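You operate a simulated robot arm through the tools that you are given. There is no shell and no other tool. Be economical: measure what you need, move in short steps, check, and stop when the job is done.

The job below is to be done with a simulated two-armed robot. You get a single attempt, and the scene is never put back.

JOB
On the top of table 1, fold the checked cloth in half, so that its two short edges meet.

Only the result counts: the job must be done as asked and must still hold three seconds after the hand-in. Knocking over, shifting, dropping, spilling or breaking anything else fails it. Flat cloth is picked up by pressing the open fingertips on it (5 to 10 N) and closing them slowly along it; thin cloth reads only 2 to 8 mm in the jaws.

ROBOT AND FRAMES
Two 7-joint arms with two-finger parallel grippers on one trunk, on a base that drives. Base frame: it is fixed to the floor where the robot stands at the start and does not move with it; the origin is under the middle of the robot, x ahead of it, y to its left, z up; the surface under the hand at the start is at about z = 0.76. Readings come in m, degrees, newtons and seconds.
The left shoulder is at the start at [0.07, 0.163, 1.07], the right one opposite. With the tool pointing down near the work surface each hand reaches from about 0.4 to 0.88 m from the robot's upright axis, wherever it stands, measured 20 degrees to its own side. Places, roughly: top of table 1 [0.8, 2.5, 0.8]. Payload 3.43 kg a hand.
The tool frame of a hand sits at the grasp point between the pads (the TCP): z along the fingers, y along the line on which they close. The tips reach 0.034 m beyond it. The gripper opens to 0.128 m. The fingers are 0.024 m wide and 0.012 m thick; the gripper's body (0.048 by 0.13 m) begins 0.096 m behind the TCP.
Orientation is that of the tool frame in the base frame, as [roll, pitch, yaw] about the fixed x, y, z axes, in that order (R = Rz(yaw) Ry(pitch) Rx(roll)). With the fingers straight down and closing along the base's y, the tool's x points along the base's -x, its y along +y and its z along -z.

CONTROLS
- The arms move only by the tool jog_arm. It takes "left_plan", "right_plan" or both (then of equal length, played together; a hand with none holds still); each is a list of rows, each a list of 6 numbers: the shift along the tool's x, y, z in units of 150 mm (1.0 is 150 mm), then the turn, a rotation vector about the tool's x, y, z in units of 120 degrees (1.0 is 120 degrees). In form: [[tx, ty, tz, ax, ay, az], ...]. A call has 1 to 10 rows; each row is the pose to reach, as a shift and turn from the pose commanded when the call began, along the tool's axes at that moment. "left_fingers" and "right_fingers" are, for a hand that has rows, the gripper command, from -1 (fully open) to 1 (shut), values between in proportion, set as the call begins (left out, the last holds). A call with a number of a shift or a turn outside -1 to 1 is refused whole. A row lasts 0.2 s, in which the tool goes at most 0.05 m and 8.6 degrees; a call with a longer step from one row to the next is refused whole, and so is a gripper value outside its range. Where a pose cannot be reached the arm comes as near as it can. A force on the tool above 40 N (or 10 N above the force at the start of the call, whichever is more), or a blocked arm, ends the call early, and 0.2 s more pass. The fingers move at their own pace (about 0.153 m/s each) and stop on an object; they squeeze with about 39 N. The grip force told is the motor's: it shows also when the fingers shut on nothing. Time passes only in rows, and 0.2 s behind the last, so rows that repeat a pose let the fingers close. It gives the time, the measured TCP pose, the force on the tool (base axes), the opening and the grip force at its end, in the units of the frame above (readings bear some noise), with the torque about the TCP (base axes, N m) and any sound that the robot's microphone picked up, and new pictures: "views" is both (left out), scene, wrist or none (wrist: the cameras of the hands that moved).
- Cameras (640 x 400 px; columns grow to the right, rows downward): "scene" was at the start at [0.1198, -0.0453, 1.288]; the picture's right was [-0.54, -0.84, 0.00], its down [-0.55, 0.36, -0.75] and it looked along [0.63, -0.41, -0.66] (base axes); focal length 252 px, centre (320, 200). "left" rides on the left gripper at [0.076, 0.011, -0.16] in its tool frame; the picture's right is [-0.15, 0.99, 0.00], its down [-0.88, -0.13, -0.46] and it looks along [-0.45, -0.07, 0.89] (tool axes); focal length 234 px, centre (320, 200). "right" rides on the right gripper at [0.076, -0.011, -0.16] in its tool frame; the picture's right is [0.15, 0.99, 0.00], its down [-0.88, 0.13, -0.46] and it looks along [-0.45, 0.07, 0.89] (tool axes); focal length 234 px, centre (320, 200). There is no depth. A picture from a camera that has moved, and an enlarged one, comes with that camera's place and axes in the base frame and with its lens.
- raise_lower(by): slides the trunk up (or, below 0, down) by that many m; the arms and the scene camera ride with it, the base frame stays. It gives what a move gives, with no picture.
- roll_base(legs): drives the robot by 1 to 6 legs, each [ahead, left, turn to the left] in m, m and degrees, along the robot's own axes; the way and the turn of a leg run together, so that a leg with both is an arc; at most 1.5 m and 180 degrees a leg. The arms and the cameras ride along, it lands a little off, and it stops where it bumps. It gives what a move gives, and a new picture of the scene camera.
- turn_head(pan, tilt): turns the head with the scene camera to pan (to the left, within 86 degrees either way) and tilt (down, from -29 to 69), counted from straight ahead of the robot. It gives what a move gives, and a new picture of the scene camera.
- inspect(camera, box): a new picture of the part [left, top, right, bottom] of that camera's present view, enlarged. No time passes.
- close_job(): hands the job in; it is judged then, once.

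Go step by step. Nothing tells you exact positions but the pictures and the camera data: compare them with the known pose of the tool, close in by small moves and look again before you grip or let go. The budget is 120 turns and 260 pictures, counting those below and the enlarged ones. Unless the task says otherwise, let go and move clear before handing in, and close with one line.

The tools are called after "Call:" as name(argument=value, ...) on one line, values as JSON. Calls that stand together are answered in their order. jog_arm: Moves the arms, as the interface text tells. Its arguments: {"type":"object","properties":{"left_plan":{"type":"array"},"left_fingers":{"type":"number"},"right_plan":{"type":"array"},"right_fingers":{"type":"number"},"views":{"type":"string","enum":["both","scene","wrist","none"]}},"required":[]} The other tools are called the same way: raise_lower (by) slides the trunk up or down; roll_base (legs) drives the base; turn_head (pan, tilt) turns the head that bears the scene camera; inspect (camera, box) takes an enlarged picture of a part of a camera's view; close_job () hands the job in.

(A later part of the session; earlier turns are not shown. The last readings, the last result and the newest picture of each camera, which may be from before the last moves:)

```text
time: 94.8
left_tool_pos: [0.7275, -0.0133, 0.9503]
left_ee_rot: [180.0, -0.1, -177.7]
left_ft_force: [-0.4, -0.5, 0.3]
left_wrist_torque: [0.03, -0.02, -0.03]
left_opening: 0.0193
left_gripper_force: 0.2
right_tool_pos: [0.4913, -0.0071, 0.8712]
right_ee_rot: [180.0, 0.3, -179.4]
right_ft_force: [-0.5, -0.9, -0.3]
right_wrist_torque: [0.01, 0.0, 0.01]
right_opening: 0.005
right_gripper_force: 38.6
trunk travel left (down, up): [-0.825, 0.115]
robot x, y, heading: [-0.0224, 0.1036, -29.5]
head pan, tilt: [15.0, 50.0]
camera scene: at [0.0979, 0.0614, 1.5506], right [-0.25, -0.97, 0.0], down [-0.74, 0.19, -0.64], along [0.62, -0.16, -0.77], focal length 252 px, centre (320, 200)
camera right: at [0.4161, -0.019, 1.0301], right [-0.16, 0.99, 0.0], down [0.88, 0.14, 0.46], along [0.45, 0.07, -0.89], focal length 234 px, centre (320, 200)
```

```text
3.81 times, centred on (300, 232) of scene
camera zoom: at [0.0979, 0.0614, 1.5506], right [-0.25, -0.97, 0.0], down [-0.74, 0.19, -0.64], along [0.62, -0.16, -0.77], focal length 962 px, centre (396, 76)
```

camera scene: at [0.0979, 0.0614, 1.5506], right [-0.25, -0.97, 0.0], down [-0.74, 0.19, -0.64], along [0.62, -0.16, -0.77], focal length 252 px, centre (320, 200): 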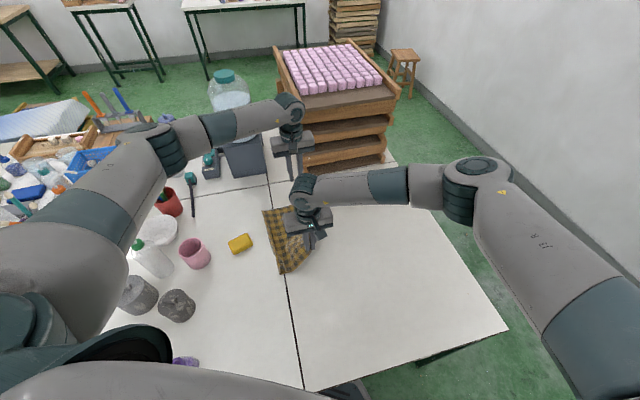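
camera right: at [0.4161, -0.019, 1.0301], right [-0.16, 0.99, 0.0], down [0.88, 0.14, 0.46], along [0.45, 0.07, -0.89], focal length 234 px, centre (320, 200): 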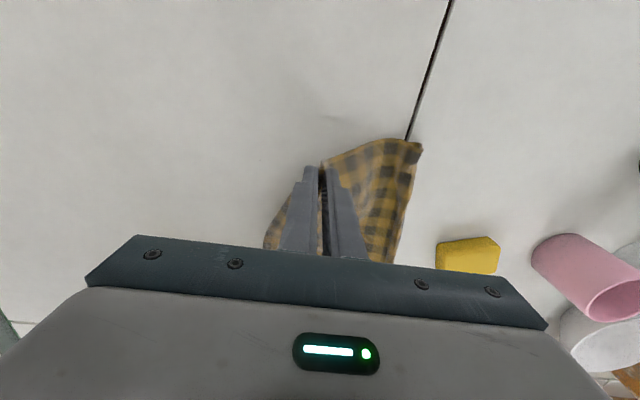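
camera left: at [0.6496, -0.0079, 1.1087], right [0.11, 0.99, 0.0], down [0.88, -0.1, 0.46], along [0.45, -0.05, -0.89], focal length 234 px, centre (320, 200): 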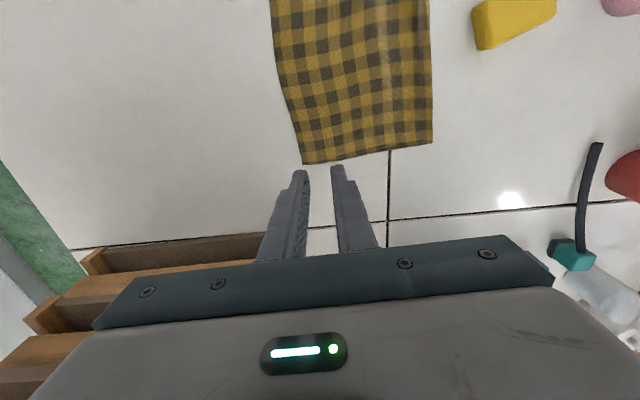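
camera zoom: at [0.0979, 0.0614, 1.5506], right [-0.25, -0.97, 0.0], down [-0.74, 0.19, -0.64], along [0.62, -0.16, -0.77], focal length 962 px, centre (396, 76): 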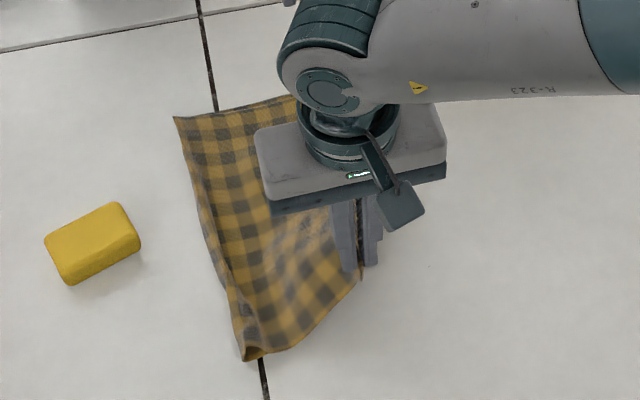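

5 mm in the jaws suggests three layers, so a hem is probably still folded in the bottom layer near this corner. I'll zoom in on the lifted corner.

Call:
inspect(camera="scene", box=[285, 235, 335, 275])

Call:
inspect(camera="right", box=[250, 120, 440, 260])

Call:
inspect(camera="left", box=[200, 0, 480, 180])

```text
10.00 times, centred on (310, 255) of scene
camera zoom: at [0.0979, 0.0614, 1.5506], right [-0.25, -0.97, 0.0], down [-0.74, 0.19, -0.64], along [0.62, -0.16, -0.77], focal length 2525 px, centre (420, -350)
```

zoom: 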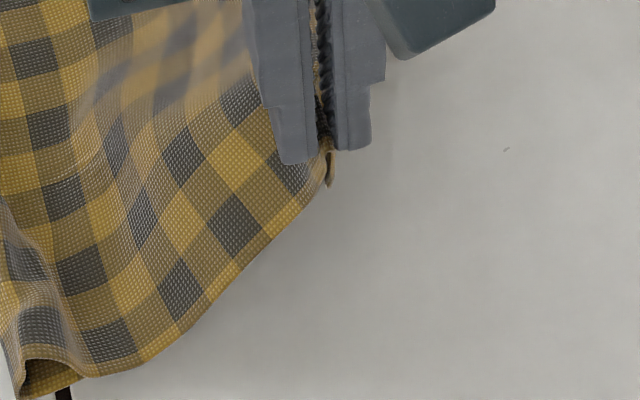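

```text
2.86 times, centred on (345, 190) of right
camera zoom: at [0.4161, -0.019, 1.0301], right [-0.16, 0.99, 0.0], down [0.88, 0.14, 0.46], along [0.45, 0.07, -0.89], focal length 669 px, centre (249, 229)
```

zoom: 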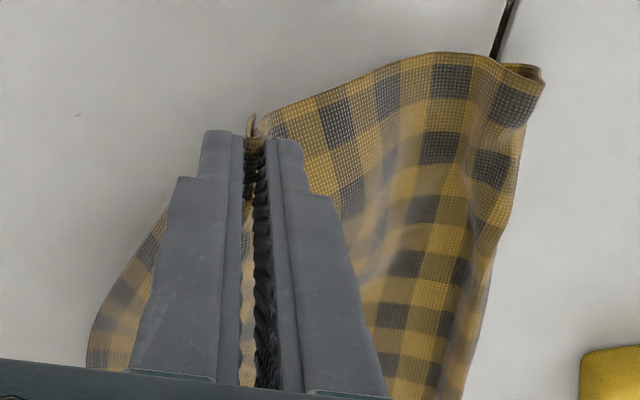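

```text
2.22 times, centred on (340, 90) of left
camera zoom: at [0.6498, -0.0051, 1.1088], right [0.11, 0.99, 0.0], down [0.88, -0.09, 0.46], along [0.45, -0.05, -0.89], focal length 520 px, centre (276, 444)
```

zoom: 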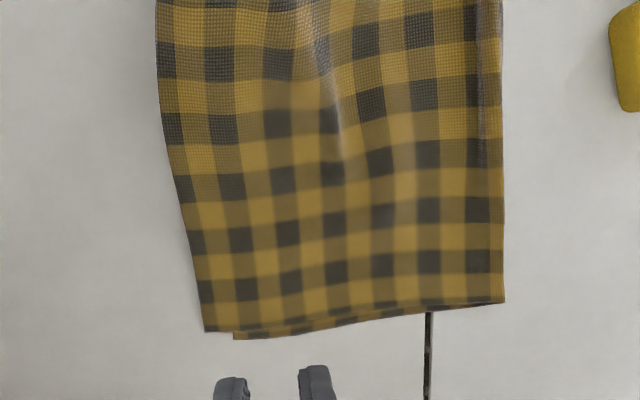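

The far end looks aligned (bottom corner y ≈ −0.046, top corner was ≈ −0.048). I'll put this corner back, release and rise.

Call:
jog_arm(right_plan=[[0, -0.05, 0.1, 0, 0, 0], [0, -0.1, 0.25, 0, 0, 0], [0, -0.15, 0.38, 0, 0, 0], [0, -0.17, 0.46, 0, 0, 0], [0, -0.17, 0.46, 0, 0, 0]], views="none")

Call:
jog_arm(right_plan=[[0, 0, 0, 0, 0, 0], [0, 0, 0, 0, 0, 0], [0, 0, -0.2, 0, 0, 0], [0, 0, -0.45, 0, 0, 0], [0, 0, -0.7, 0, 0, 0], [0, 0, -0.95, 0, 0, 0]], right_fingers=0.5, views="both")

Call:
inspect(camera="scene", box=[250, 180, 350, 285])

Call:
inspect(camera="right", box=[260, 100, 460, 240])

```text
time: 96.0
left_tool_pos: [0.7262, -0.013, 0.9509]
left_ee_rot: [-179.9, 0.1, -177.7]
left_ft_force: [-0.2, -0.3, -0.7]
left_wrist_torque: [-0.02, -0.01, 0.05]
left_opening: 0.0192
left_gripper_force: 0.0
right_tool_pos: [0.4912, -0.0346, 0.8025]
right_ee_rot: [-179.8, 0.3, -179.5]
right_ft_force: [0.0, 0.3, 0.1]
right_wrist_torque: [0.01, 0.0, -0.02]
right_opening: 0.005
right_gripper_force: 38.6
trunk travel left (down, up): [-0.825, 0.115]
robot x, y, heading: [-0.0204, 0.1057, -29.4]
head pan, tilt: [15.0, 50.0]
```

```text
time: 97.4
left_tool_pos: [0.7263, -0.0138, 0.9499]
left_ee_rot: [180.0, 0.1, -177.6]
left_ft_force: [-0.4, -0.4, -0.3]
left_wrist_torque: [-0.01, -0.05, 0.0]
left_opening: 0.0192
left_gripper_force: 0.1
right_tool_pos: [0.4916, -0.0351, 0.9455]
right_ee_rot: [-179.9, 0.2, -179.5]
right_ft_force: [0.0, 0.6, 0.5]
right_wrist_torque: [-0.01, -0.03, -0.01]
right_opening: 0.0318
right_gripper_force: 0.1
trunk travel left (down, up): [-0.825, 0.115]
robot x, y, heading: [-0.0184, 0.1043, -29.3]
head pan, tilt: [15.0, 50.0]
camera scene: at [0.0972, 0.0611, 1.5506], right [-0.25, -0.97, 0.0], down [-0.74, 0.19, -0.64], along [0.62, -0.16, -0.77], focal length 252 px, centre (320, 200)
camera right: at [0.4155, -0.0462, 1.1055], right [-0.16, 0.99, 0.0], down [0.88, 0.14, 0.46], along [0.45, 0.07, -0.89], focal length 234 px, centre (320, 200)
```

scene: 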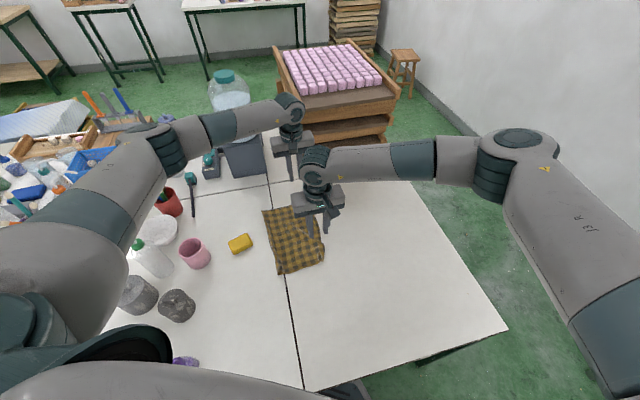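
right: 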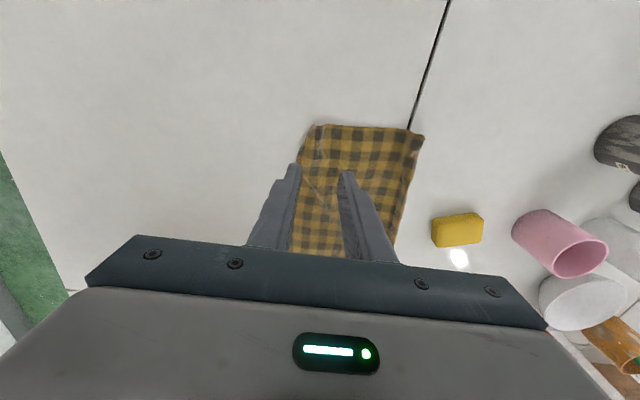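

```text
3.81 times, centred on (300, 232) of scene
camera zoom: at [0.0972, 0.0611, 1.5506], right [-0.25, -0.97, 0.0], down [-0.74, 0.19, -0.64], along [0.62, -0.16, -0.77], focal length 962 px, centre (396, 76)
```

zoom: 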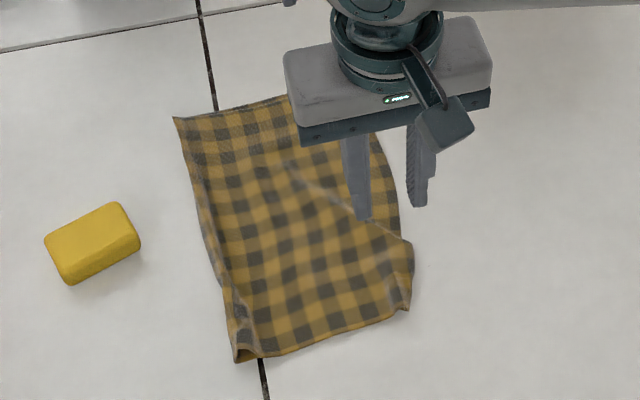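

```text
2.86 times, centred on (360, 170) of right
camera zoom: at [0.4155, -0.0462, 1.1055], right [-0.16, 0.99, 0.0], down [0.88, 0.14, 0.46], along [0.45, 0.07, -0.89], focal length 669 px, centre (206, 286)
```

zoom: 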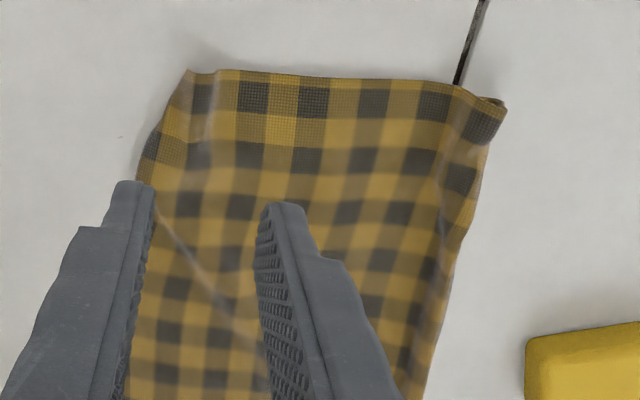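

The near corner got slightly tucked. I'll re-hang the cloth from its fold line so everything straightens, then lay it again; first drive +0.15 m in y so the right arm isn't cramped.

Call:
roll_base(legs=[[-0.074, 0.131, 0]])

Call:
jog_arm(left_plan=[[0, 0, 0, 0, 0, 0]], right_plan=[[0, 0, 0, 0, 0, 0]], left_fingers=0.5, views="wrist")

```text
time: 98.8
left_tool_pos: [0.7273, 0.1363, 0.9504]
left_ee_rot: [179.9, 0.1, -177.7]
left_ft_force: [0.2, -0.7, 0.3]
left_wrist_torque: [0.01, -0.01, 0.0]
left_opening: 0.0193
left_gripper_force: 0.1
right_tool_pos: [0.4933, 0.1145, 0.947]
right_ee_rot: [180.0, 0.3, -179.2]
right_ft_force: [-0.3, -0.5, 0.3]
right_wrist_torque: [0.02, 0.01, -0.02]
right_opening: 0.0319
right_gripper_force: 0.2
trunk travel left (down, up): [-0.825, 0.115]
robot x, y, heading: [-0.0216, 0.258, -29.6]
head pan, tilt: [15.0, 50.0]
camera scene: at [0.0983, 0.2101, 1.5505], right [-0.25, -0.97, 0.0], down [-0.74, 0.19, -0.64], along [0.62, -0.16, -0.77], focal length 252 px, centre (320, 200)
```

scene: 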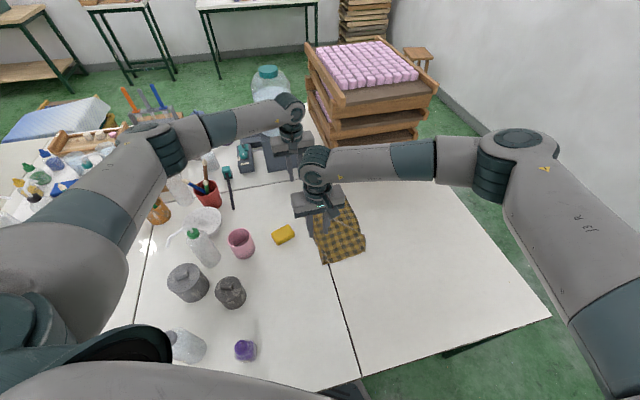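

```text
time: 99.2
left_tool_pos: [0.7265, 0.1371, 0.9501]
left_ee_rot: [179.8, 0.0, -177.7]
left_ft_force: [0.5, 0.0, 0.4]
left_wrist_torque: [-0.01, 0.0, 0.03]
left_opening: 0.0321
left_gripper_force: 0.2
right_tool_pos: [0.4921, 0.115, 0.9469]
right_ee_rot: [-179.9, 0.2, -179.4]
right_ft_force: [0.6, -0.4, -0.4]
right_wrist_torque: [0.02, 0.02, -0.04]
right_opening: 0.0322
right_gripper_force: 0.1
trunk travel left (down, up): [-0.825, 0.115]
robot x, y, heading: [-0.0206, 0.2559, -29.3]
head pan, tilt: [15.0, 50.0]
camera right: at [0.4165, 0.1038, 1.1048], right [-0.16, 0.99, 0.0], down [0.88, 0.14, 0.46], along [0.45, 0.07, -0.89], focal length 234 px, centre (320, 200)
camera left: at [0.6499, 0.1448, 1.1086], right [0.11, 0.99, 0.0], down [0.88, -0.1, 0.46], along [0.45, -0.05, -0.89], focal length 234 px, centre (320, 200)
```

right: 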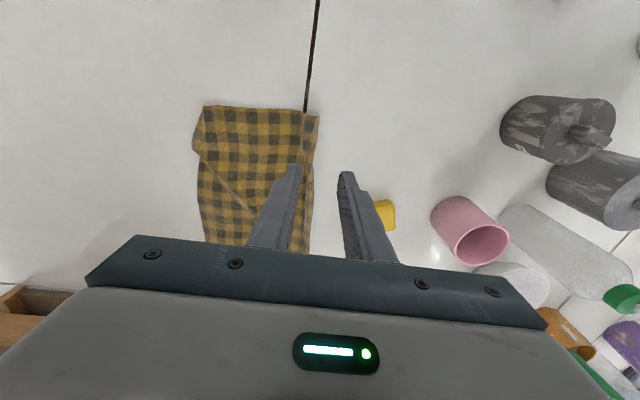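
left: 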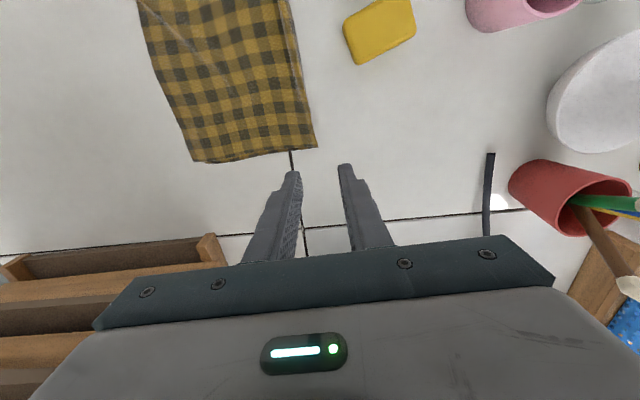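

Call:
jog_arm(left_plan=[[0.09, -0.07, 0, 0, 0, 0], [0.183, -0.147, 0.1, 0, 0, 0], [0.183, -0.147, 0.35, 0, 0, 0], [0.183, -0.147, 0.6, 0, 0, 0], [0.183, -0.147, 0.82, 0, 0, 0], [0.183, -0.147, 0.95, 0, 0, 0], [0.183, -0.147, 1.0, 0, 0, 0]], right_plan=[[-0.06, -0.05, 0, 0, 0, 0], [-0.12, -0.1, 0.1, 0, 0, 0], [-0.12, -0.1, 0.35, 0, 0, 0], [-0.12, -0.1, 0.6, 0, 0, 0], [-0.12, -0.1, 0.82, 0, 0, 0], [-0.12, -0.1, 0.93, 0, 0, 0], [-0.12, -0.1, 0.98, 0, 0, 0]], views="wrist")

```text
time: 100.8
left_tool_pos: [0.7, 0.1141, 0.8005]
left_ee_rot: [179.9, 0.0, -177.8]
left_ft_force: [-0.3, -0.1, 1.2]
left_wrist_torque: [-0.01, -0.01, 0.01]
left_opening: 0.0318
left_gripper_force: 0.2
right_tool_pos: [0.5122, 0.1012, 0.7994]
right_ee_rot: [-179.9, 0.2, -179.2]
right_ft_force: [-0.1, 0.3, -0.9]
right_wrist_torque: [0.0, -0.03, -0.02]
right_opening: 0.0319
right_gripper_force: 0.1
trunk travel left (down, up): [-0.825, 0.115]
robot x, y, heading: [-0.0216, 0.252, -29.7]
head pan, tilt: [15.0, 50.0]
camera right: at [0.4361, 0.0888, 0.9583], right [-0.16, 0.99, 0.0], down [0.88, 0.14, 0.46], along [0.45, 0.07, -0.89], focal length 234 px, centre (320, 200)
camera left: at [0.6235, 0.1224, 0.9582], right [0.11, 0.99, 0.0], down [0.88, -0.09, 0.46], along [0.45, -0.05, -0.89], focal length 234 px, centre (320, 200)
```

right: 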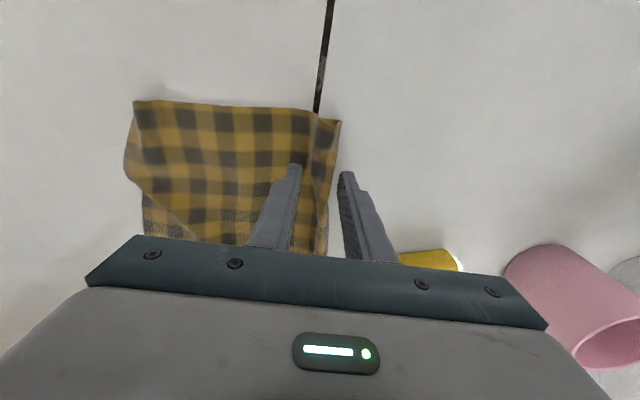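
left: 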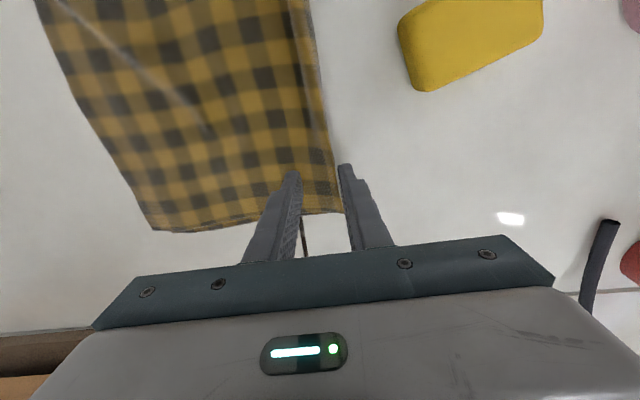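

The fold line sits between the fingers of both hands. Lower to contact and close.

Call:
jog_arm(left_plan=[[0, 0, 0.02, 0, 0, 0], [0, 0, 0.033, 0, 0, 0]], right_plan=[[0, 0, 0.015, 0, 0, 0], [0, 0, 0.028, 0, 0, 0]], views="none")

Call:
jog_arm(left_plan=[[0, 0, 0, 0, 0, 0]], right_plan=[[0, 0, 0, 0, 0, 0]], left_fingers=0.66, right_fingers=0.66, views="none")

Call:
jog_arm(left_plan=[[0, 0, 0, 0, 0, 0]], right_plan=[[0, 0, 0, 0, 0, 0]], left_fingers=0.82, right_fingers=0.82, views="none")

Call:
jog_arm(left_plan=[[0, 0, 0, 0, 0, 0], [0, 0, 0, 0, 0, 0], [0, 0, 0, 0, 0, 0]], right_plan=[[0, 0, 0, 0, 0, 0], [0, 0, 0, 0, 0, 0], [0, 0, 0, 0, 0, 0]], left_fingers=1.0, right_fingers=1.0, views="wrist")

```text
time: 101.4
left_tool_pos: [0.6998, 0.1133, 0.7954]
left_ee_rot: [-179.9, 0.1, -177.7]
left_ft_force: [0.3, -0.1, 0.7]
left_wrist_torque: [-0.01, -0.01, 0.03]
left_opening: 0.0322
left_gripper_force: 0.2
right_tool_pos: [0.5121, 0.1006, 0.7948]
right_ee_rot: [-179.9, 0.4, -179.4]
right_ft_force: [0.0, 0.9, 1.2]
right_wrist_torque: [-0.06, -0.01, -0.01]
right_opening: 0.0319
right_gripper_force: 0.2
trunk travel left (down, up): [-0.825, 0.115]
robot x, y, heading: [-0.0202, 0.2558, -29.4]
head pan, tilt: [15.0, 50.0]
```

```text
time: 101.8
left_tool_pos: [0.7005, 0.1147, 0.7959]
left_ee_rot: [-180.0, 0.1, -177.7]
left_ft_force: [-0.3, -0.5, 1.5]
left_wrist_torque: [0.01, 0.0, 0.01]
left_opening: 0.0219
left_gripper_force: 0.6
right_tool_pos: [0.5123, 0.1014, 0.7958]
right_ee_rot: [-179.9, 0.3, -179.4]
right_ft_force: [0.1, -0.1, 1.5]
right_wrist_torque: [-0.03, 0.02, 0.0]
right_opening: 0.0221
right_gripper_force: 0.1
trunk travel left (down, up): [-0.825, 0.115]
robot x, y, heading: [-0.0206, 0.2564, -29.3]
head pan, tilt: [15.0, 50.0]
```

```text
time: 102.2
left_tool_pos: [0.7009, 0.1138, 0.7959]
left_ee_rot: [179.9, 0.1, -177.7]
left_ft_force: [0.9, 0.7, 1.7]
left_wrist_torque: [0.02, -0.01, 0.0]
left_opening: 0.0115
left_gripper_force: 0.0
right_tool_pos: [0.5123, 0.1006, 0.7965]
right_ee_rot: [-179.9, 0.3, -179.3]
right_ft_force: [-0.8, -0.4, 2.9]
right_wrist_torque: [-0.04, 0.0, -0.02]
right_opening: 0.0113
right_gripper_force: 0.1
trunk travel left (down, up): [-0.825, 0.115]
robot x, y, heading: [-0.0165, 0.2563, -29.1]
head pan, tilt: [15.0, 50.0]
```

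```text
time: 103.0
left_tool_pos: [0.7003, 0.1139, 0.798]
left_ee_rot: [-179.9, 0.2, -177.7]
left_ft_force: [0.9, -0.3, 13.2]
left_wrist_torque: [-0.07, -0.05, -0.02]
left_opening: 0.005
left_gripper_force: 39.1
right_tool_pos: [0.5111, 0.1007, 0.7966]
right_ee_rot: [-179.8, 0.3, -179.3]
right_ft_force: [1.1, 0.7, 0.5]
right_wrist_torque: [0.0, -0.07, 0.0]
right_opening: 0.0022
right_gripper_force: 36.7
trunk travel left (down, up): [-0.825, 0.115]
robot x, y, heading: [-0.0221, 0.2562, -29.6]
head pan, tilt: [15.0, 50.0]
camera right: at [0.4347, 0.0896, 0.9551], right [-0.16, 0.99, 0.0], down [0.88, 0.14, 0.46], along [0.46, 0.07, -0.89], focal length 234 px, centre (320, 200)
camera left: at [0.623, 0.1224, 0.9557], right [0.11, 0.99, 0.0], down [0.88, -0.09, 0.46], along [0.46, -0.05, -0.89], focal length 234 px, centre (320, 200)
```

right: 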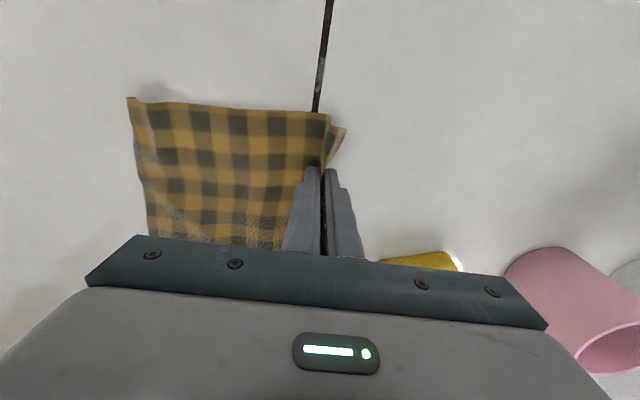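
left: 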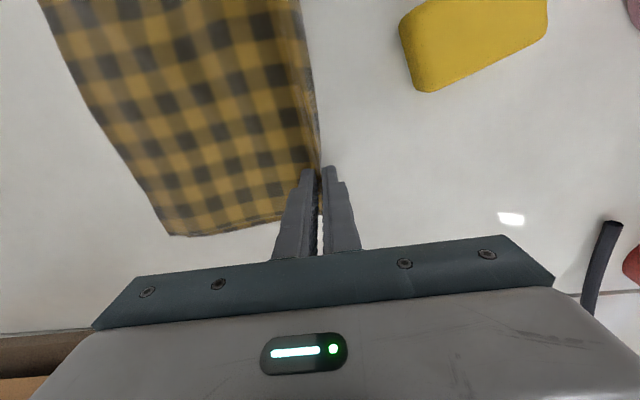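

Both hands hold the fold (5.0 and 2.2 mm). Lifting to full hang.

Call:
jog_arm(left_plan=[[0, -0.05, -0.12, 0, 0, 0], [0, -0.12, -0.25, 0, 0, 0], [0, -0.2, -0.4, 0, 0, 0], [0, -0.3, -0.55, 0, 0, 0], [0, -0.4, -0.7, 0, 0, 0], [0, -0.5, -0.85, 0, 0, 0], [0, -0.6, -1.0, 0, 0, 0]], right_plan=[[0, -0.05, -0.12, 0, 0, 0], [0, -0.12, -0.25, 0, 0, 0], [0, -0.2, -0.4, 0, 0, 0], [0, -0.3, -0.55, 0, 0, 0], [0, -0.4, -0.7, 0, 0, 0], [0, -0.5, -0.85, 0, 0, 0], [0, -0.6, -1.0, 0, 0, 0]], views="none")

Call:
raise_lower(by=0.11)

Call:
turn_head(pan=12, tilt=50)

Call:
inspect(camera="scene", box=[250, 150, 400, 270])

Call:
inspect(camera="right", box=[260, 60, 380, 180])

```text
time: 104.6
left_tool_pos: [0.7015, 0.024, 0.948]
left_ee_rot: [180.0, 0.1, -177.8]
left_ft_force: [-2.9, -0.9, -1.0]
left_wrist_torque: [0.01, 0.07, -0.01]
left_opening: 0.0036
left_gripper_force: 38.0
right_tool_pos: [0.5109, 0.0111, 0.944]
right_ee_rot: [-180.0, 0.3, -179.2]
right_ft_force: [1.7, 0.2, 0.3]
right_wrist_torque: [0.01, -0.08, -0.01]
right_opening: 0.0024
right_gripper_force: 36.8
trunk travel left (down, up): [-0.825, 0.115]
robot x, y, heading: [-0.017, 0.257, -29.3]
head pan, tilt: [15.0, 50.0]
```

```text
time: 106.0
left_tool_pos: [0.7027, 0.0254, 1.0566]
left_ee_rot: [180.0, 0.0, -177.7]
left_ft_force: [-2.1, -0.5, 0.6]
left_wrist_torque: [0.01, 0.07, -0.03]
left_opening: 0.0037
left_gripper_force: 38.9
right_tool_pos: [0.5113, 0.0118, 1.054]
right_ee_rot: [-179.9, 0.3, -179.3]
right_ft_force: [1.1, 0.5, 0.2]
right_wrist_torque: [0.01, -0.07, -0.01]
right_opening: 0.0023
right_gripper_force: 37.3
trunk travel left (down, up): [-0.935, 0.005]
robot x, y, heading: [-0.022, 0.2551, -29.4]
head pan, tilt: [15.0, 50.0]
```

```text
time: 106.6
left_tool_pos: [0.7022, 0.0261, 1.0572]
left_ee_rot: [180.0, 0.1, -177.8]
left_ft_force: [-2.6, -0.5, 0.6]
left_wrist_torque: [-0.03, 0.03, 0.0]
left_opening: 0.0034
left_gripper_force: 38.7
right_tool_pos: [0.5128, 0.0118, 1.0543]
right_ee_rot: [-179.9, 0.3, -179.3]
right_ft_force: [1.9, -0.9, -0.2]
right_wrist_torque: [0.01, -0.08, -0.02]
right_opening: 0.0022
right_gripper_force: 37.1
trunk travel left (down, up): [-0.935, 0.005]
robot x, y, heading: [-0.0168, 0.2604, -29.6]
head pan, tilt: [12.0, 50.0]
camera scene: at [0.0974, 0.2082, 1.6606], right [-0.3, -0.95, 0.0], down [-0.73, 0.23, -0.64], along [0.61, -0.19, -0.77], focal length 252 px, centre (320, 200)
```

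scene: 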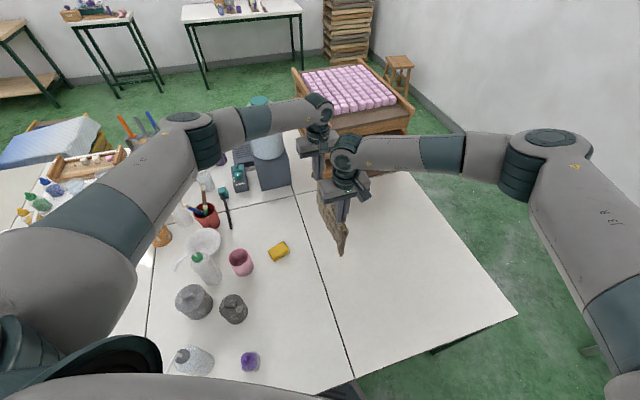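

```text
3.33 times, centred on (325, 210) of scene
camera zoom: at [0.0974, 0.2082, 1.6606], right [-0.3, -0.95, 0.0], down [-0.73, 0.23, -0.64], along [0.61, -0.19, -0.77], focal length 842 px, centre (303, 167)
```

zoom: 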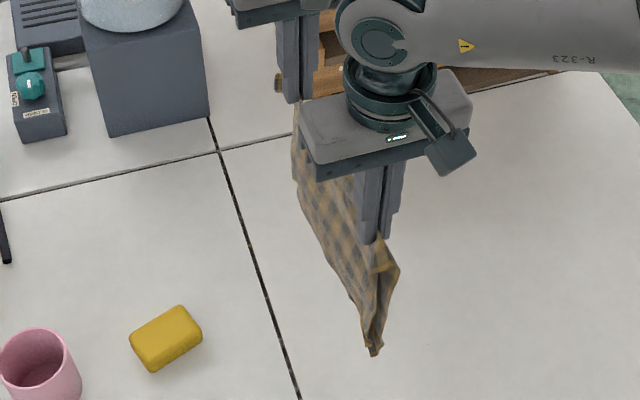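

```text
3.33 times, centred on (320, 120) of right
camera zoom: at [0.4361, -0.0001, 1.2125], right [-0.16, 0.99, 0.0], down [0.88, 0.14, 0.46], along [0.45, 0.07, -0.89], focal length 781 px, centre (320, 467)
```

zoom: 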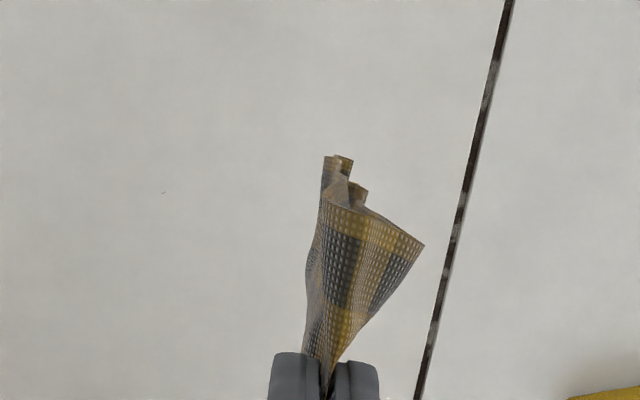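

Call:
inspect(camera="right", box=[305, 95, 355, 145])

Call:
inspect(camera="scene", box=[312, 195, 357, 260])

Call:
inspect(camera="left", box=[240, 0, 400, 180])

```text
8.00 times, centred on (330, 120) of right
camera zoom: at [0.4361, -0.0001, 1.2125], right [-0.16, 0.99, 0.0], down [0.88, 0.14, 0.46], along [0.45, 0.07, -0.89], focal length 1873 px, centre (240, 840)
```

zoom: 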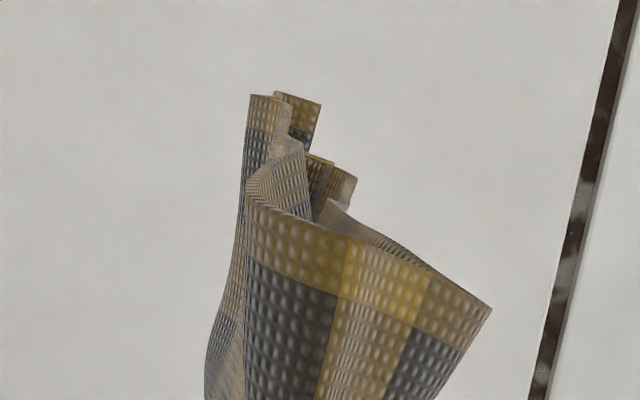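

```text
6.15 times, centred on (334, 228) of scene
camera zoom: at [0.0974, 0.2082, 1.6606], right [-0.3, -0.95, 0.0], down [-0.73, 0.23, -0.64], along [0.61, -0.19, -0.77], focal length 1554 px, centre (231, 31)
```

zoom: 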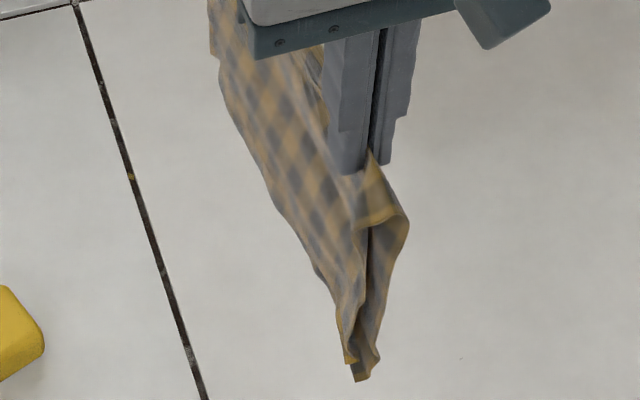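

```text
2.22 times, centred on (320, 90) of left
camera zoom: at [0.6256, 0.034, 1.2149], right [0.11, 0.99, 0.0], down [0.88, -0.09, 0.46], along [0.45, -0.05, -0.89], focal length 520 px, centre (320, 444)
```

zoom: 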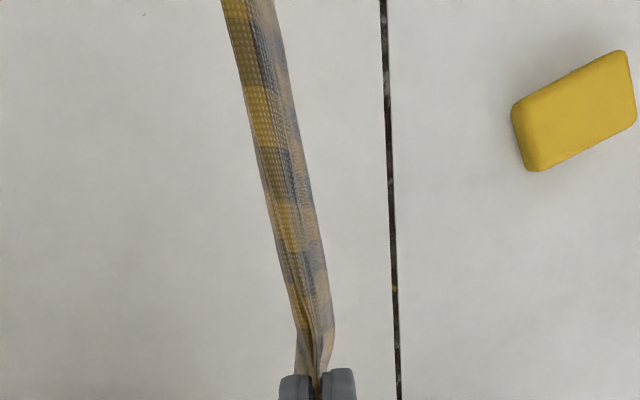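

At full hang both halves hang straight, with the edge tips nearly level and no hem visible. Shift the base −0.12 m in y, lower until the edges nearly touch, then lay in an arc again.

Call:
roll_base(legs=[[0.059, -0.105, 0]])

Call:
raise_lower(by=-0.06)

Call:
jog_arm(left_plan=[[0, 0, 0, 0, 0, 0], [0, 0, 0, 0, 0, 0], [0, 0, 0, 0, 0, 0], [0, 0, 0, 0, 0, 0]], right_plan=[[0, 0, 0, 0, 0, 0], [0, 0, 0, 0, 0, 0], [0, 0, 0, 0, 0, 0], [0, 0, 0, 0, 0, 0]], views="none")

Call:
inspect(camera="scene", box=[290, 160, 390, 270])

```text
time: 107.9
left_tool_pos: [0.7031, -0.0917, 1.0565]
left_ee_rot: [-179.9, 0.0, -177.6]
left_ft_force: [-3.3, 0.1, -1.0]
left_wrist_torque: [-0.02, 0.08, -0.02]
left_opening: 0.0037
left_gripper_force: 38.4
right_tool_pos: [0.5119, -0.1054, 1.0539]
right_ee_rot: [-179.7, 0.2, -179.2]
right_ft_force: [2.1, -0.6, 0.4]
right_wrist_torque: [0.0, -0.03, -0.01]
right_opening: 0.0022
right_gripper_force: 37.3
trunk travel left (down, up): [-0.935, 0.005]
robot x, y, heading: [-0.0176, 0.1338, -29.4]
head pan, tilt: [12.0, 50.0]
camera scene: at [0.0973, 0.091, 1.6608], right [-0.3, -0.95, 0.0], down [-0.73, 0.23, -0.64], along [0.61, -0.19, -0.77], focal length 252 px, centre (320, 200)
```

scene: 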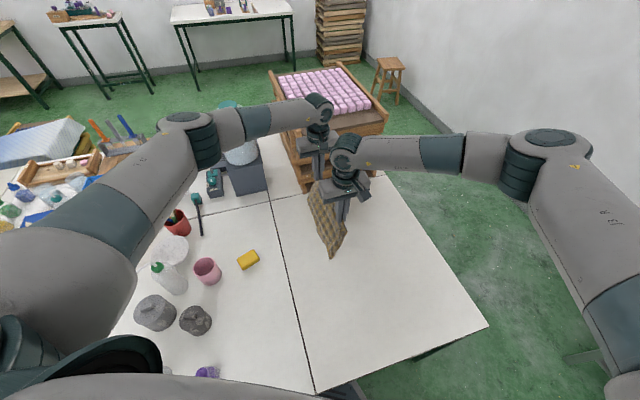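

```text
time: 108.9
left_tool_pos: [0.7025, -0.0934, 0.9972]
left_ee_rot: [-180.0, 0.0, -177.5]
left_ft_force: [-2.1, -0.6, 0.0]
left_wrist_torque: [-0.01, 0.06, -0.02]
left_opening: 0.0036
left_gripper_force: 38.1
right_tool_pos: [0.5115, -0.1076, 0.9945]
right_ee_rot: [-180.0, 0.2, -179.2]
right_ft_force: [2.8, 0.2, 0.4]
right_wrist_torque: [-0.03, -0.07, -0.02]
right_opening: 0.0023
right_gripper_force: 37.3
trunk travel left (down, up): [-0.875, 0.065]
robot x, y, heading: [-0.0205, 0.1323, -29.2]
head pan, tilt: [12.0, 50.0]
```

```text
time: 109.9
left_tool_pos: [0.7019, -0.0929, 0.9953]
left_ee_rot: [-179.9, 0.0, -177.7]
left_ft_force: [-1.7, 0.6, -0.3]
left_wrist_torque: [-0.01, 0.06, 0.02]
left_opening: 0.0036
left_gripper_force: 38.2
right_tool_pos: [0.5124, -0.1083, 0.9939]
right_ee_rot: [-180.0, 0.2, -179.2]
right_ft_force: [2.6, 0.9, 0.3]
right_wrist_torque: [-0.02, -0.09, 0.02]
right_opening: 0.0023
right_gripper_force: 37.1
trunk travel left (down, up): [-0.875, 0.065]
robot x, y, heading: [-0.0208, 0.1356, -29.4]
head pan, tilt: [12.0, 50.0]
```

```text
3.64 times, centred on (340, 215) of scene
camera zoom: at [0.0975, 0.0879, 1.6006], right [-0.3, -0.95, 0.0], down [-0.73, 0.23, -0.64], along [0.61, -0.19, -0.77], focal length 918 px, centre (247, 146)
```

zoom: 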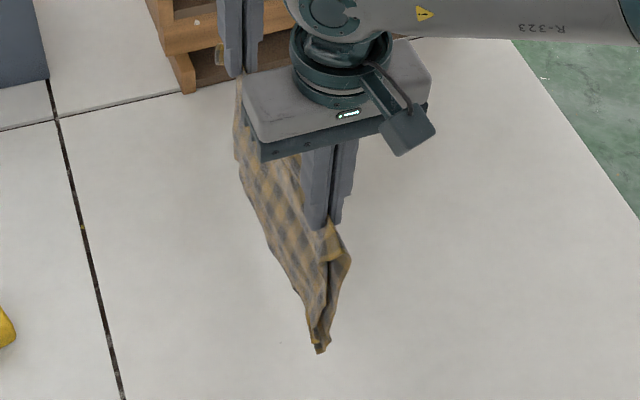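

Call:
jog_arm(left_plan=[[-0.005, 0.133, 0.1, 0, 0, 0], [-0.01, 0.267, 0.17, 0, 0, 0], [-0.017, 0.4, 0.22, 0, 0, 0], [-0.022, 0.533, 0.28, 0, 0, 0], [-0.028, 0.667, 0.34, 0, 0, 0], [-0.034, 0.8, 0.42, 0, 0, 0], [-0.038, 0.9, 0.51, 0, 0, 0], [-0.042, 0.999, 0.61, 0, 0, 0]], right_plan=[[-0.002, 0.133, 0.1, 0, 0, 0], [-0.004, 0.267, 0.17, 0, 0, 0], [-0.006, 0.4, 0.22, 0, 0, 0], [-0.008, 0.533, 0.28, 0, 0, 0], [-0.01, 0.667, 0.34, 0, 0, 0], [-0.012, 0.8, 0.42, 0, 0, 0], [-0.013, 0.9, 0.51, 0, 0, 0], [-0.014, 0.999, 0.61, 0, 0, 0]], views="none")

Call:
jog_arm(left_plan=[[-0.006, 0.13, 0.1, 0, 0, 0], [-0.01, 0.25, 0.2, 0, 0, 0], [-0.015, 0.35, 0.31, 0, 0, 0], [-0.02, 0.43, 0.43, 0, 0, 0], [-0.022, 0.48, 0.54, 0, 0, 0], [-0.024, 0.52, 0.64, 0, 0, 0]], right_plan=[[-0.002, 0.13, 0.1, 0, 0, 0], [-0.004, 0.25, 0.2, 0, 0, 0], [-0.005, 0.35, 0.31, 0, 0, 0], [-0.006, 0.43, 0.43, 0, 0, 0], [-0.007, 0.48, 0.54, 0, 0, 0], [-0.008, 0.52, 0.63, 0, 0, 0]], views="both")

Call:
inspect(camera="scene", box=[240, 180, 360, 290])

```text
time: 111.7
left_tool_pos: [0.7039, 0.0575, 0.9042]
left_ee_rot: [-179.9, -0.1, -177.6]
left_ft_force: [-0.1, 0.0, -0.2]
left_wrist_torque: [0.0, 0.02, -0.03]
left_opening: 0.0034
left_gripper_force: 38.1
right_tool_pos: [0.5151, 0.0432, 0.9018]
right_ee_rot: [-179.9, 0.3, -179.4]
right_ft_force: [0.3, -0.6, -0.2]
right_wrist_torque: [0.0, -0.04, -0.02]
right_opening: 0.0025
right_gripper_force: 36.8
trunk travel left (down, up): [-0.875, 0.065]
robot x, y, heading: [-0.0225, 0.1394, -29.4]
head pan, tilt: [12.0, 50.0]
```

```text
time: 113.1
left_tool_pos: [0.7026, 0.1359, 0.8096]
left_ee_rot: [-180.0, 0.0, -177.6]
left_ft_force: [-1.4, 0.2, -0.1]
left_wrist_torque: [-0.01, 0.08, -0.01]
left_opening: 0.0037
left_gripper_force: 38.8
right_tool_pos: [0.5139, 0.1198, 0.8066]
right_ee_rot: [-180.0, 0.3, -179.2]
right_ft_force: [1.3, 0.4, -0.2]
right_wrist_torque: [-0.01, -0.04, 0.0]
right_opening: 0.0021
right_gripper_force: 36.7
trunk travel left (down, up): [-0.875, 0.065]
robot x, y, heading: [-0.0207, 0.136, -29.4]
head pan, tilt: [12.0, 50.0]
camera scene: at [0.0974, 0.0888, 1.6007], right [-0.3, -0.95, 0.0], down [-0.73, 0.23, -0.64], along [0.61, -0.19, -0.77], focal length 252 px, centre (320, 200)
camera right: at [0.4376, 0.108, 0.9665], right [-0.16, 0.99, 0.0], down [0.88, 0.14, 0.46], along [0.45, 0.07, -0.89], focal length 234 px, centre (320, 200)
camera left: at [0.6262, 0.1445, 0.967], right [0.1, 0.99, 0.0], down [0.89, -0.09, 0.46], along [0.45, -0.05, -0.89], focal length 234 px, centre (320, 200)
```

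scene: 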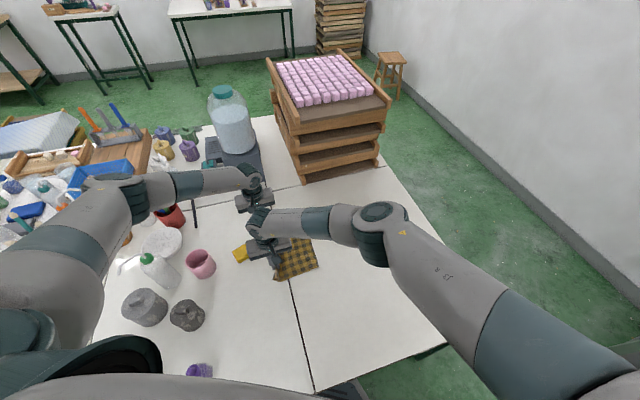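
right: 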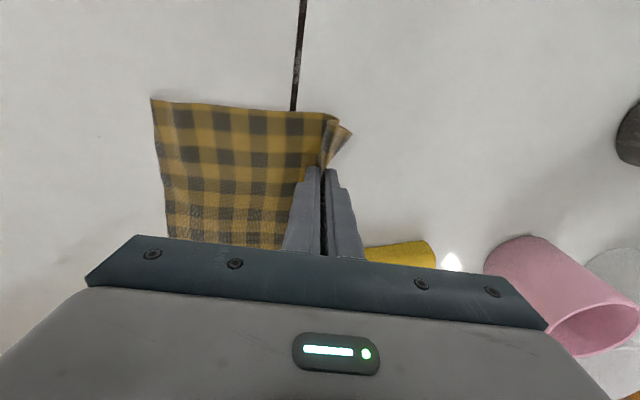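
left: 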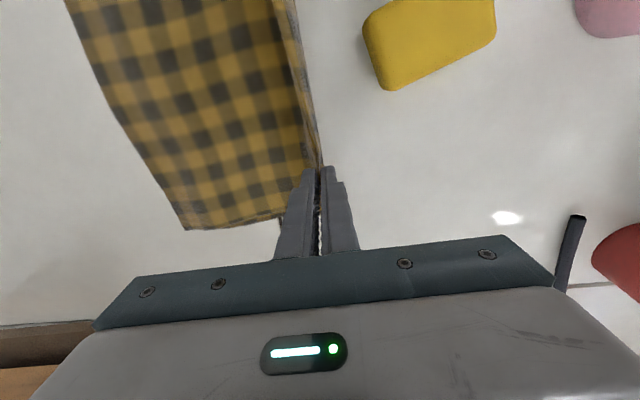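

```text
3.64 times, centred on (300, 235) of scene
camera zoom: at [0.0974, 0.0888, 1.6007], right [-0.3, -0.95, 0.0], down [-0.73, 0.23, -0.64], along [0.61, -0.19, -0.77], focal length 918 px, centre (393, 73)
```

zoom: 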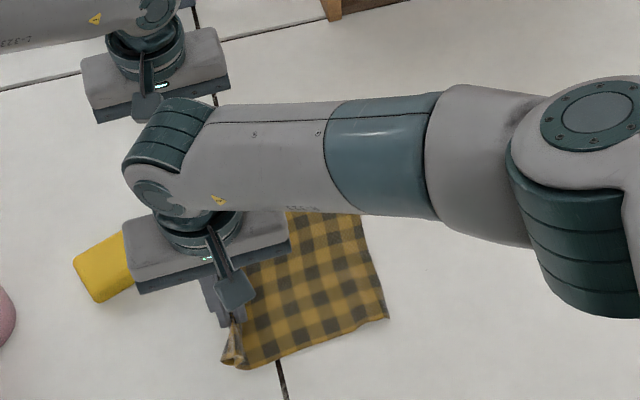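

Call:
jog_arm(left_plan=[[0, 0.03, 0.03, 0, 0, 0], [0, 0.06, 0.06, 0, 0, 0], [0, 0.06, 0.06, 0, 0, 0]], right_plan=[[0, 0.03, 0.02, 0, 0, 0], [0, 0.06, 0.05, 0, 0, 0], [0, 0.06, 0.05, 0, 0, 0]], views="none")

Call:
jog_arm(left_plan=[[0, 0, 0, 0, 0, 0], [0, 0, 0, 0, 0, 0], [0, 0, -0.15, 0, 0, 0], [0, 0, -0.4, 0, 0, 0], [0, 0, -0.65, 0, 0, 0], [0, 0, -0.9, 0, 0, 0]], right_plan=[[0, 0, 0, 0, 0, 0], [0, 0, 0, 0, 0, 0], [0, 0, -0.15, 0, 0, 0], [0, 0, -0.4, 0, 0, 0], [0, 0, -0.65, 0, 0, 0], [0, 0, -0.9, 0, 0, 0]], left_fingers=0.7, right_fingers=0.7, views="none")

Call:
jog_arm(left_plan=[[0, -0.2, -0.1, 0, 0, 0], [0, -0.4, -0.1, 0, 0, 0], [0, -0.6, -0.1, 0, 0, 0], [0, -0.8, -0.1, 0, 0, 0], [0, -1.0, -0.1, 0, 0, 0]], right_plan=[[0, -0.2, -0.1, 0, 0, 0], [0, -0.4, -0.1, 0, 0, 0], [0, -0.6, -0.1, 0, 0, 0], [0, -0.8, -0.1, 0, 0, 0], [0, -1.0, -0.1, 0, 0, 0]], views="both")

Call:
inspect(camera="scene", box=[240, 190, 340, 290])

Call:
inspect(camera="left", box=[240, 20, 500, 200])

Call:
inspect(camera="right", box=[300, 60, 560, 240])

```text
time: 113.9
left_tool_pos: [0.703, 0.1446, 0.7994]
left_ee_rot: [179.9, 0.1, -177.5]
left_ft_force: [-0.8, 0.1, 2.1]
left_wrist_torque: [-0.04, -0.03, -0.03]
left_opening: 0.0036
left_gripper_force: 37.8
right_tool_pos: [0.5131, 0.1249, 0.8011]
right_ee_rot: [-179.8, 0.5, -179.4]
right_ft_force: [1.0, -0.1, 0.4]
right_wrist_torque: [-0.01, -0.01, 0.0]
right_opening: 0.0021
right_gripper_force: 36.8
trunk travel left (down, up): [-0.875, 0.065]
robot x, y, heading: [-0.0222, 0.1359, -29.3]
head pan, tilt: [12.0, 50.0]
```

```text
time: 115.3
left_tool_pos: [0.7027, 0.1433, 0.9362]
left_ee_rot: [-180.0, 0.0, -177.6]
left_ft_force: [0.3, 0.2, -0.8]
left_wrist_torque: [0.03, 0.01, -0.02]
left_opening: 0.0191
left_gripper_force: 0.1
right_tool_pos: [0.5121, 0.131, 0.9366]
right_ee_rot: [-179.9, 0.3, -179.2]
right_ft_force: [0.1, 0.8, -0.3]
right_wrist_torque: [-0.03, -0.04, -0.03]
right_opening: 0.0192
right_gripper_force: 0.0
trunk travel left (down, up): [-0.875, 0.065]
robot x, y, heading: [-0.0208, 0.1367, -29.5]
head pan, tilt: [12.0, 50.0]
```

```text
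time: 116.5
left_tool_pos: [0.7085, -0.0085, 0.9501]
left_ee_rot: [180.0, 0.1, -177.7]
left_ft_force: [0.7, 0.5, 0.4]
left_wrist_torque: [0.01, -0.03, 0.02]
left_opening: 0.0191
left_gripper_force: 0.0
right_tool_pos: [0.5164, -0.0216, 0.9503]
right_ee_rot: [179.9, 0.4, -179.3]
right_ft_force: [-0.8, 0.0, 0.8]
right_wrist_torque: [0.04, 0.02, -0.05]
right_opening: 0.0191
right_gripper_force: 0.1
trunk travel left (down, up): [-0.875, 0.065]
robot x, y, heading: [-0.0208, 0.1353, -29.4]
head pan, tilt: [12.0, 50.0]
camera scene: at [0.0969, 0.0847, 1.6006], right [-0.3, -0.95, 0.0], down [-0.73, 0.23, -0.64], along [0.61, -0.19, -0.77], focal length 252 px, centre (320, 200)
camera right: at [0.4389, -0.0342, 1.1088], right [-0.16, 0.99, 0.0], down [0.88, 0.14, 0.46], along [0.45, 0.07, -0.89], focal length 234 px, centre (320, 200)
camera left: at [0.6321, -0.0006, 1.108], right [0.1, 0.99, 0.0], down [0.89, -0.09, 0.46], along [0.45, -0.05, -0.89], focal length 234 px, centre (320, 200)
```

scene: 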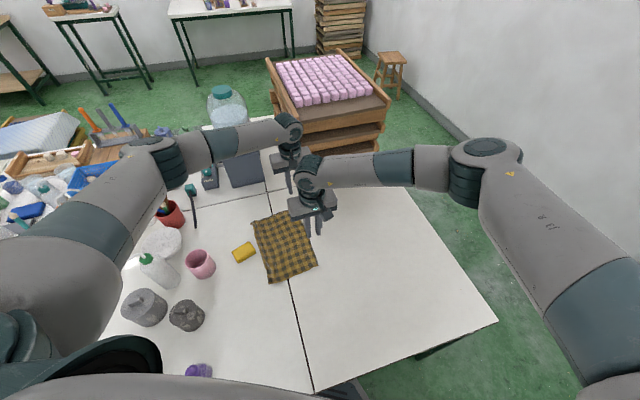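
right: 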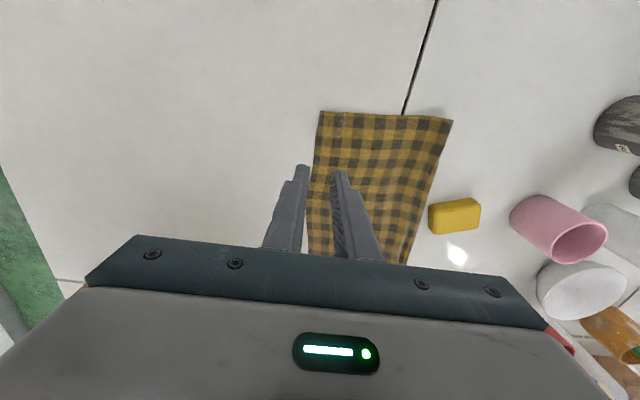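
left: 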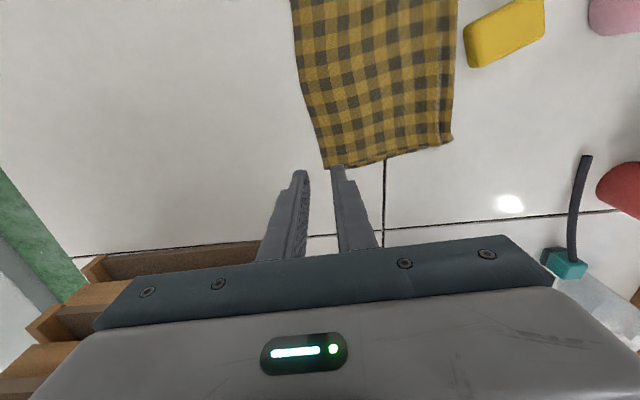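

```text
4.00 times, centred on (290, 240) of scene
camera zoom: at [0.0969, 0.0847, 1.6006], right [-0.3, -0.95, 0.0], down [-0.73, 0.23, -0.64], along [0.61, -0.19, -0.77], focal length 1010 px, centre (440, 40)
```

zoom: 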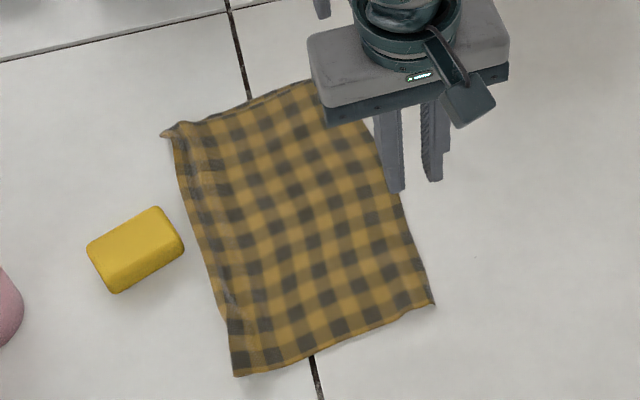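

```text
2.22 times, centred on (370, 110) of left
camera zoom: at [0.6321, -0.0006, 1.108], right [0.1, 0.99, 0.0], down [0.89, -0.09, 0.46], along [0.45, -0.05, -0.89], focal length 520 px, centre (209, 400)
```

zoom: 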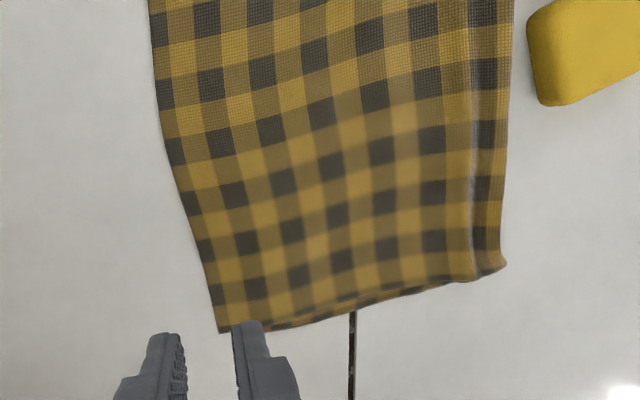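

```text
2.22 times, centred on (430, 150) of right
camera zoom: at [0.4389, -0.0342, 1.1088], right [-0.16, 0.99, 0.0], down [0.88, 0.14, 0.46], along [0.45, 0.07, -0.89], focal length 520 px, centre (76, 311)
```

zoom: 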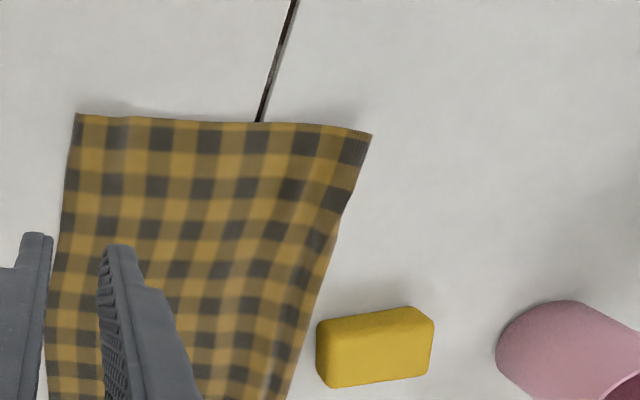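

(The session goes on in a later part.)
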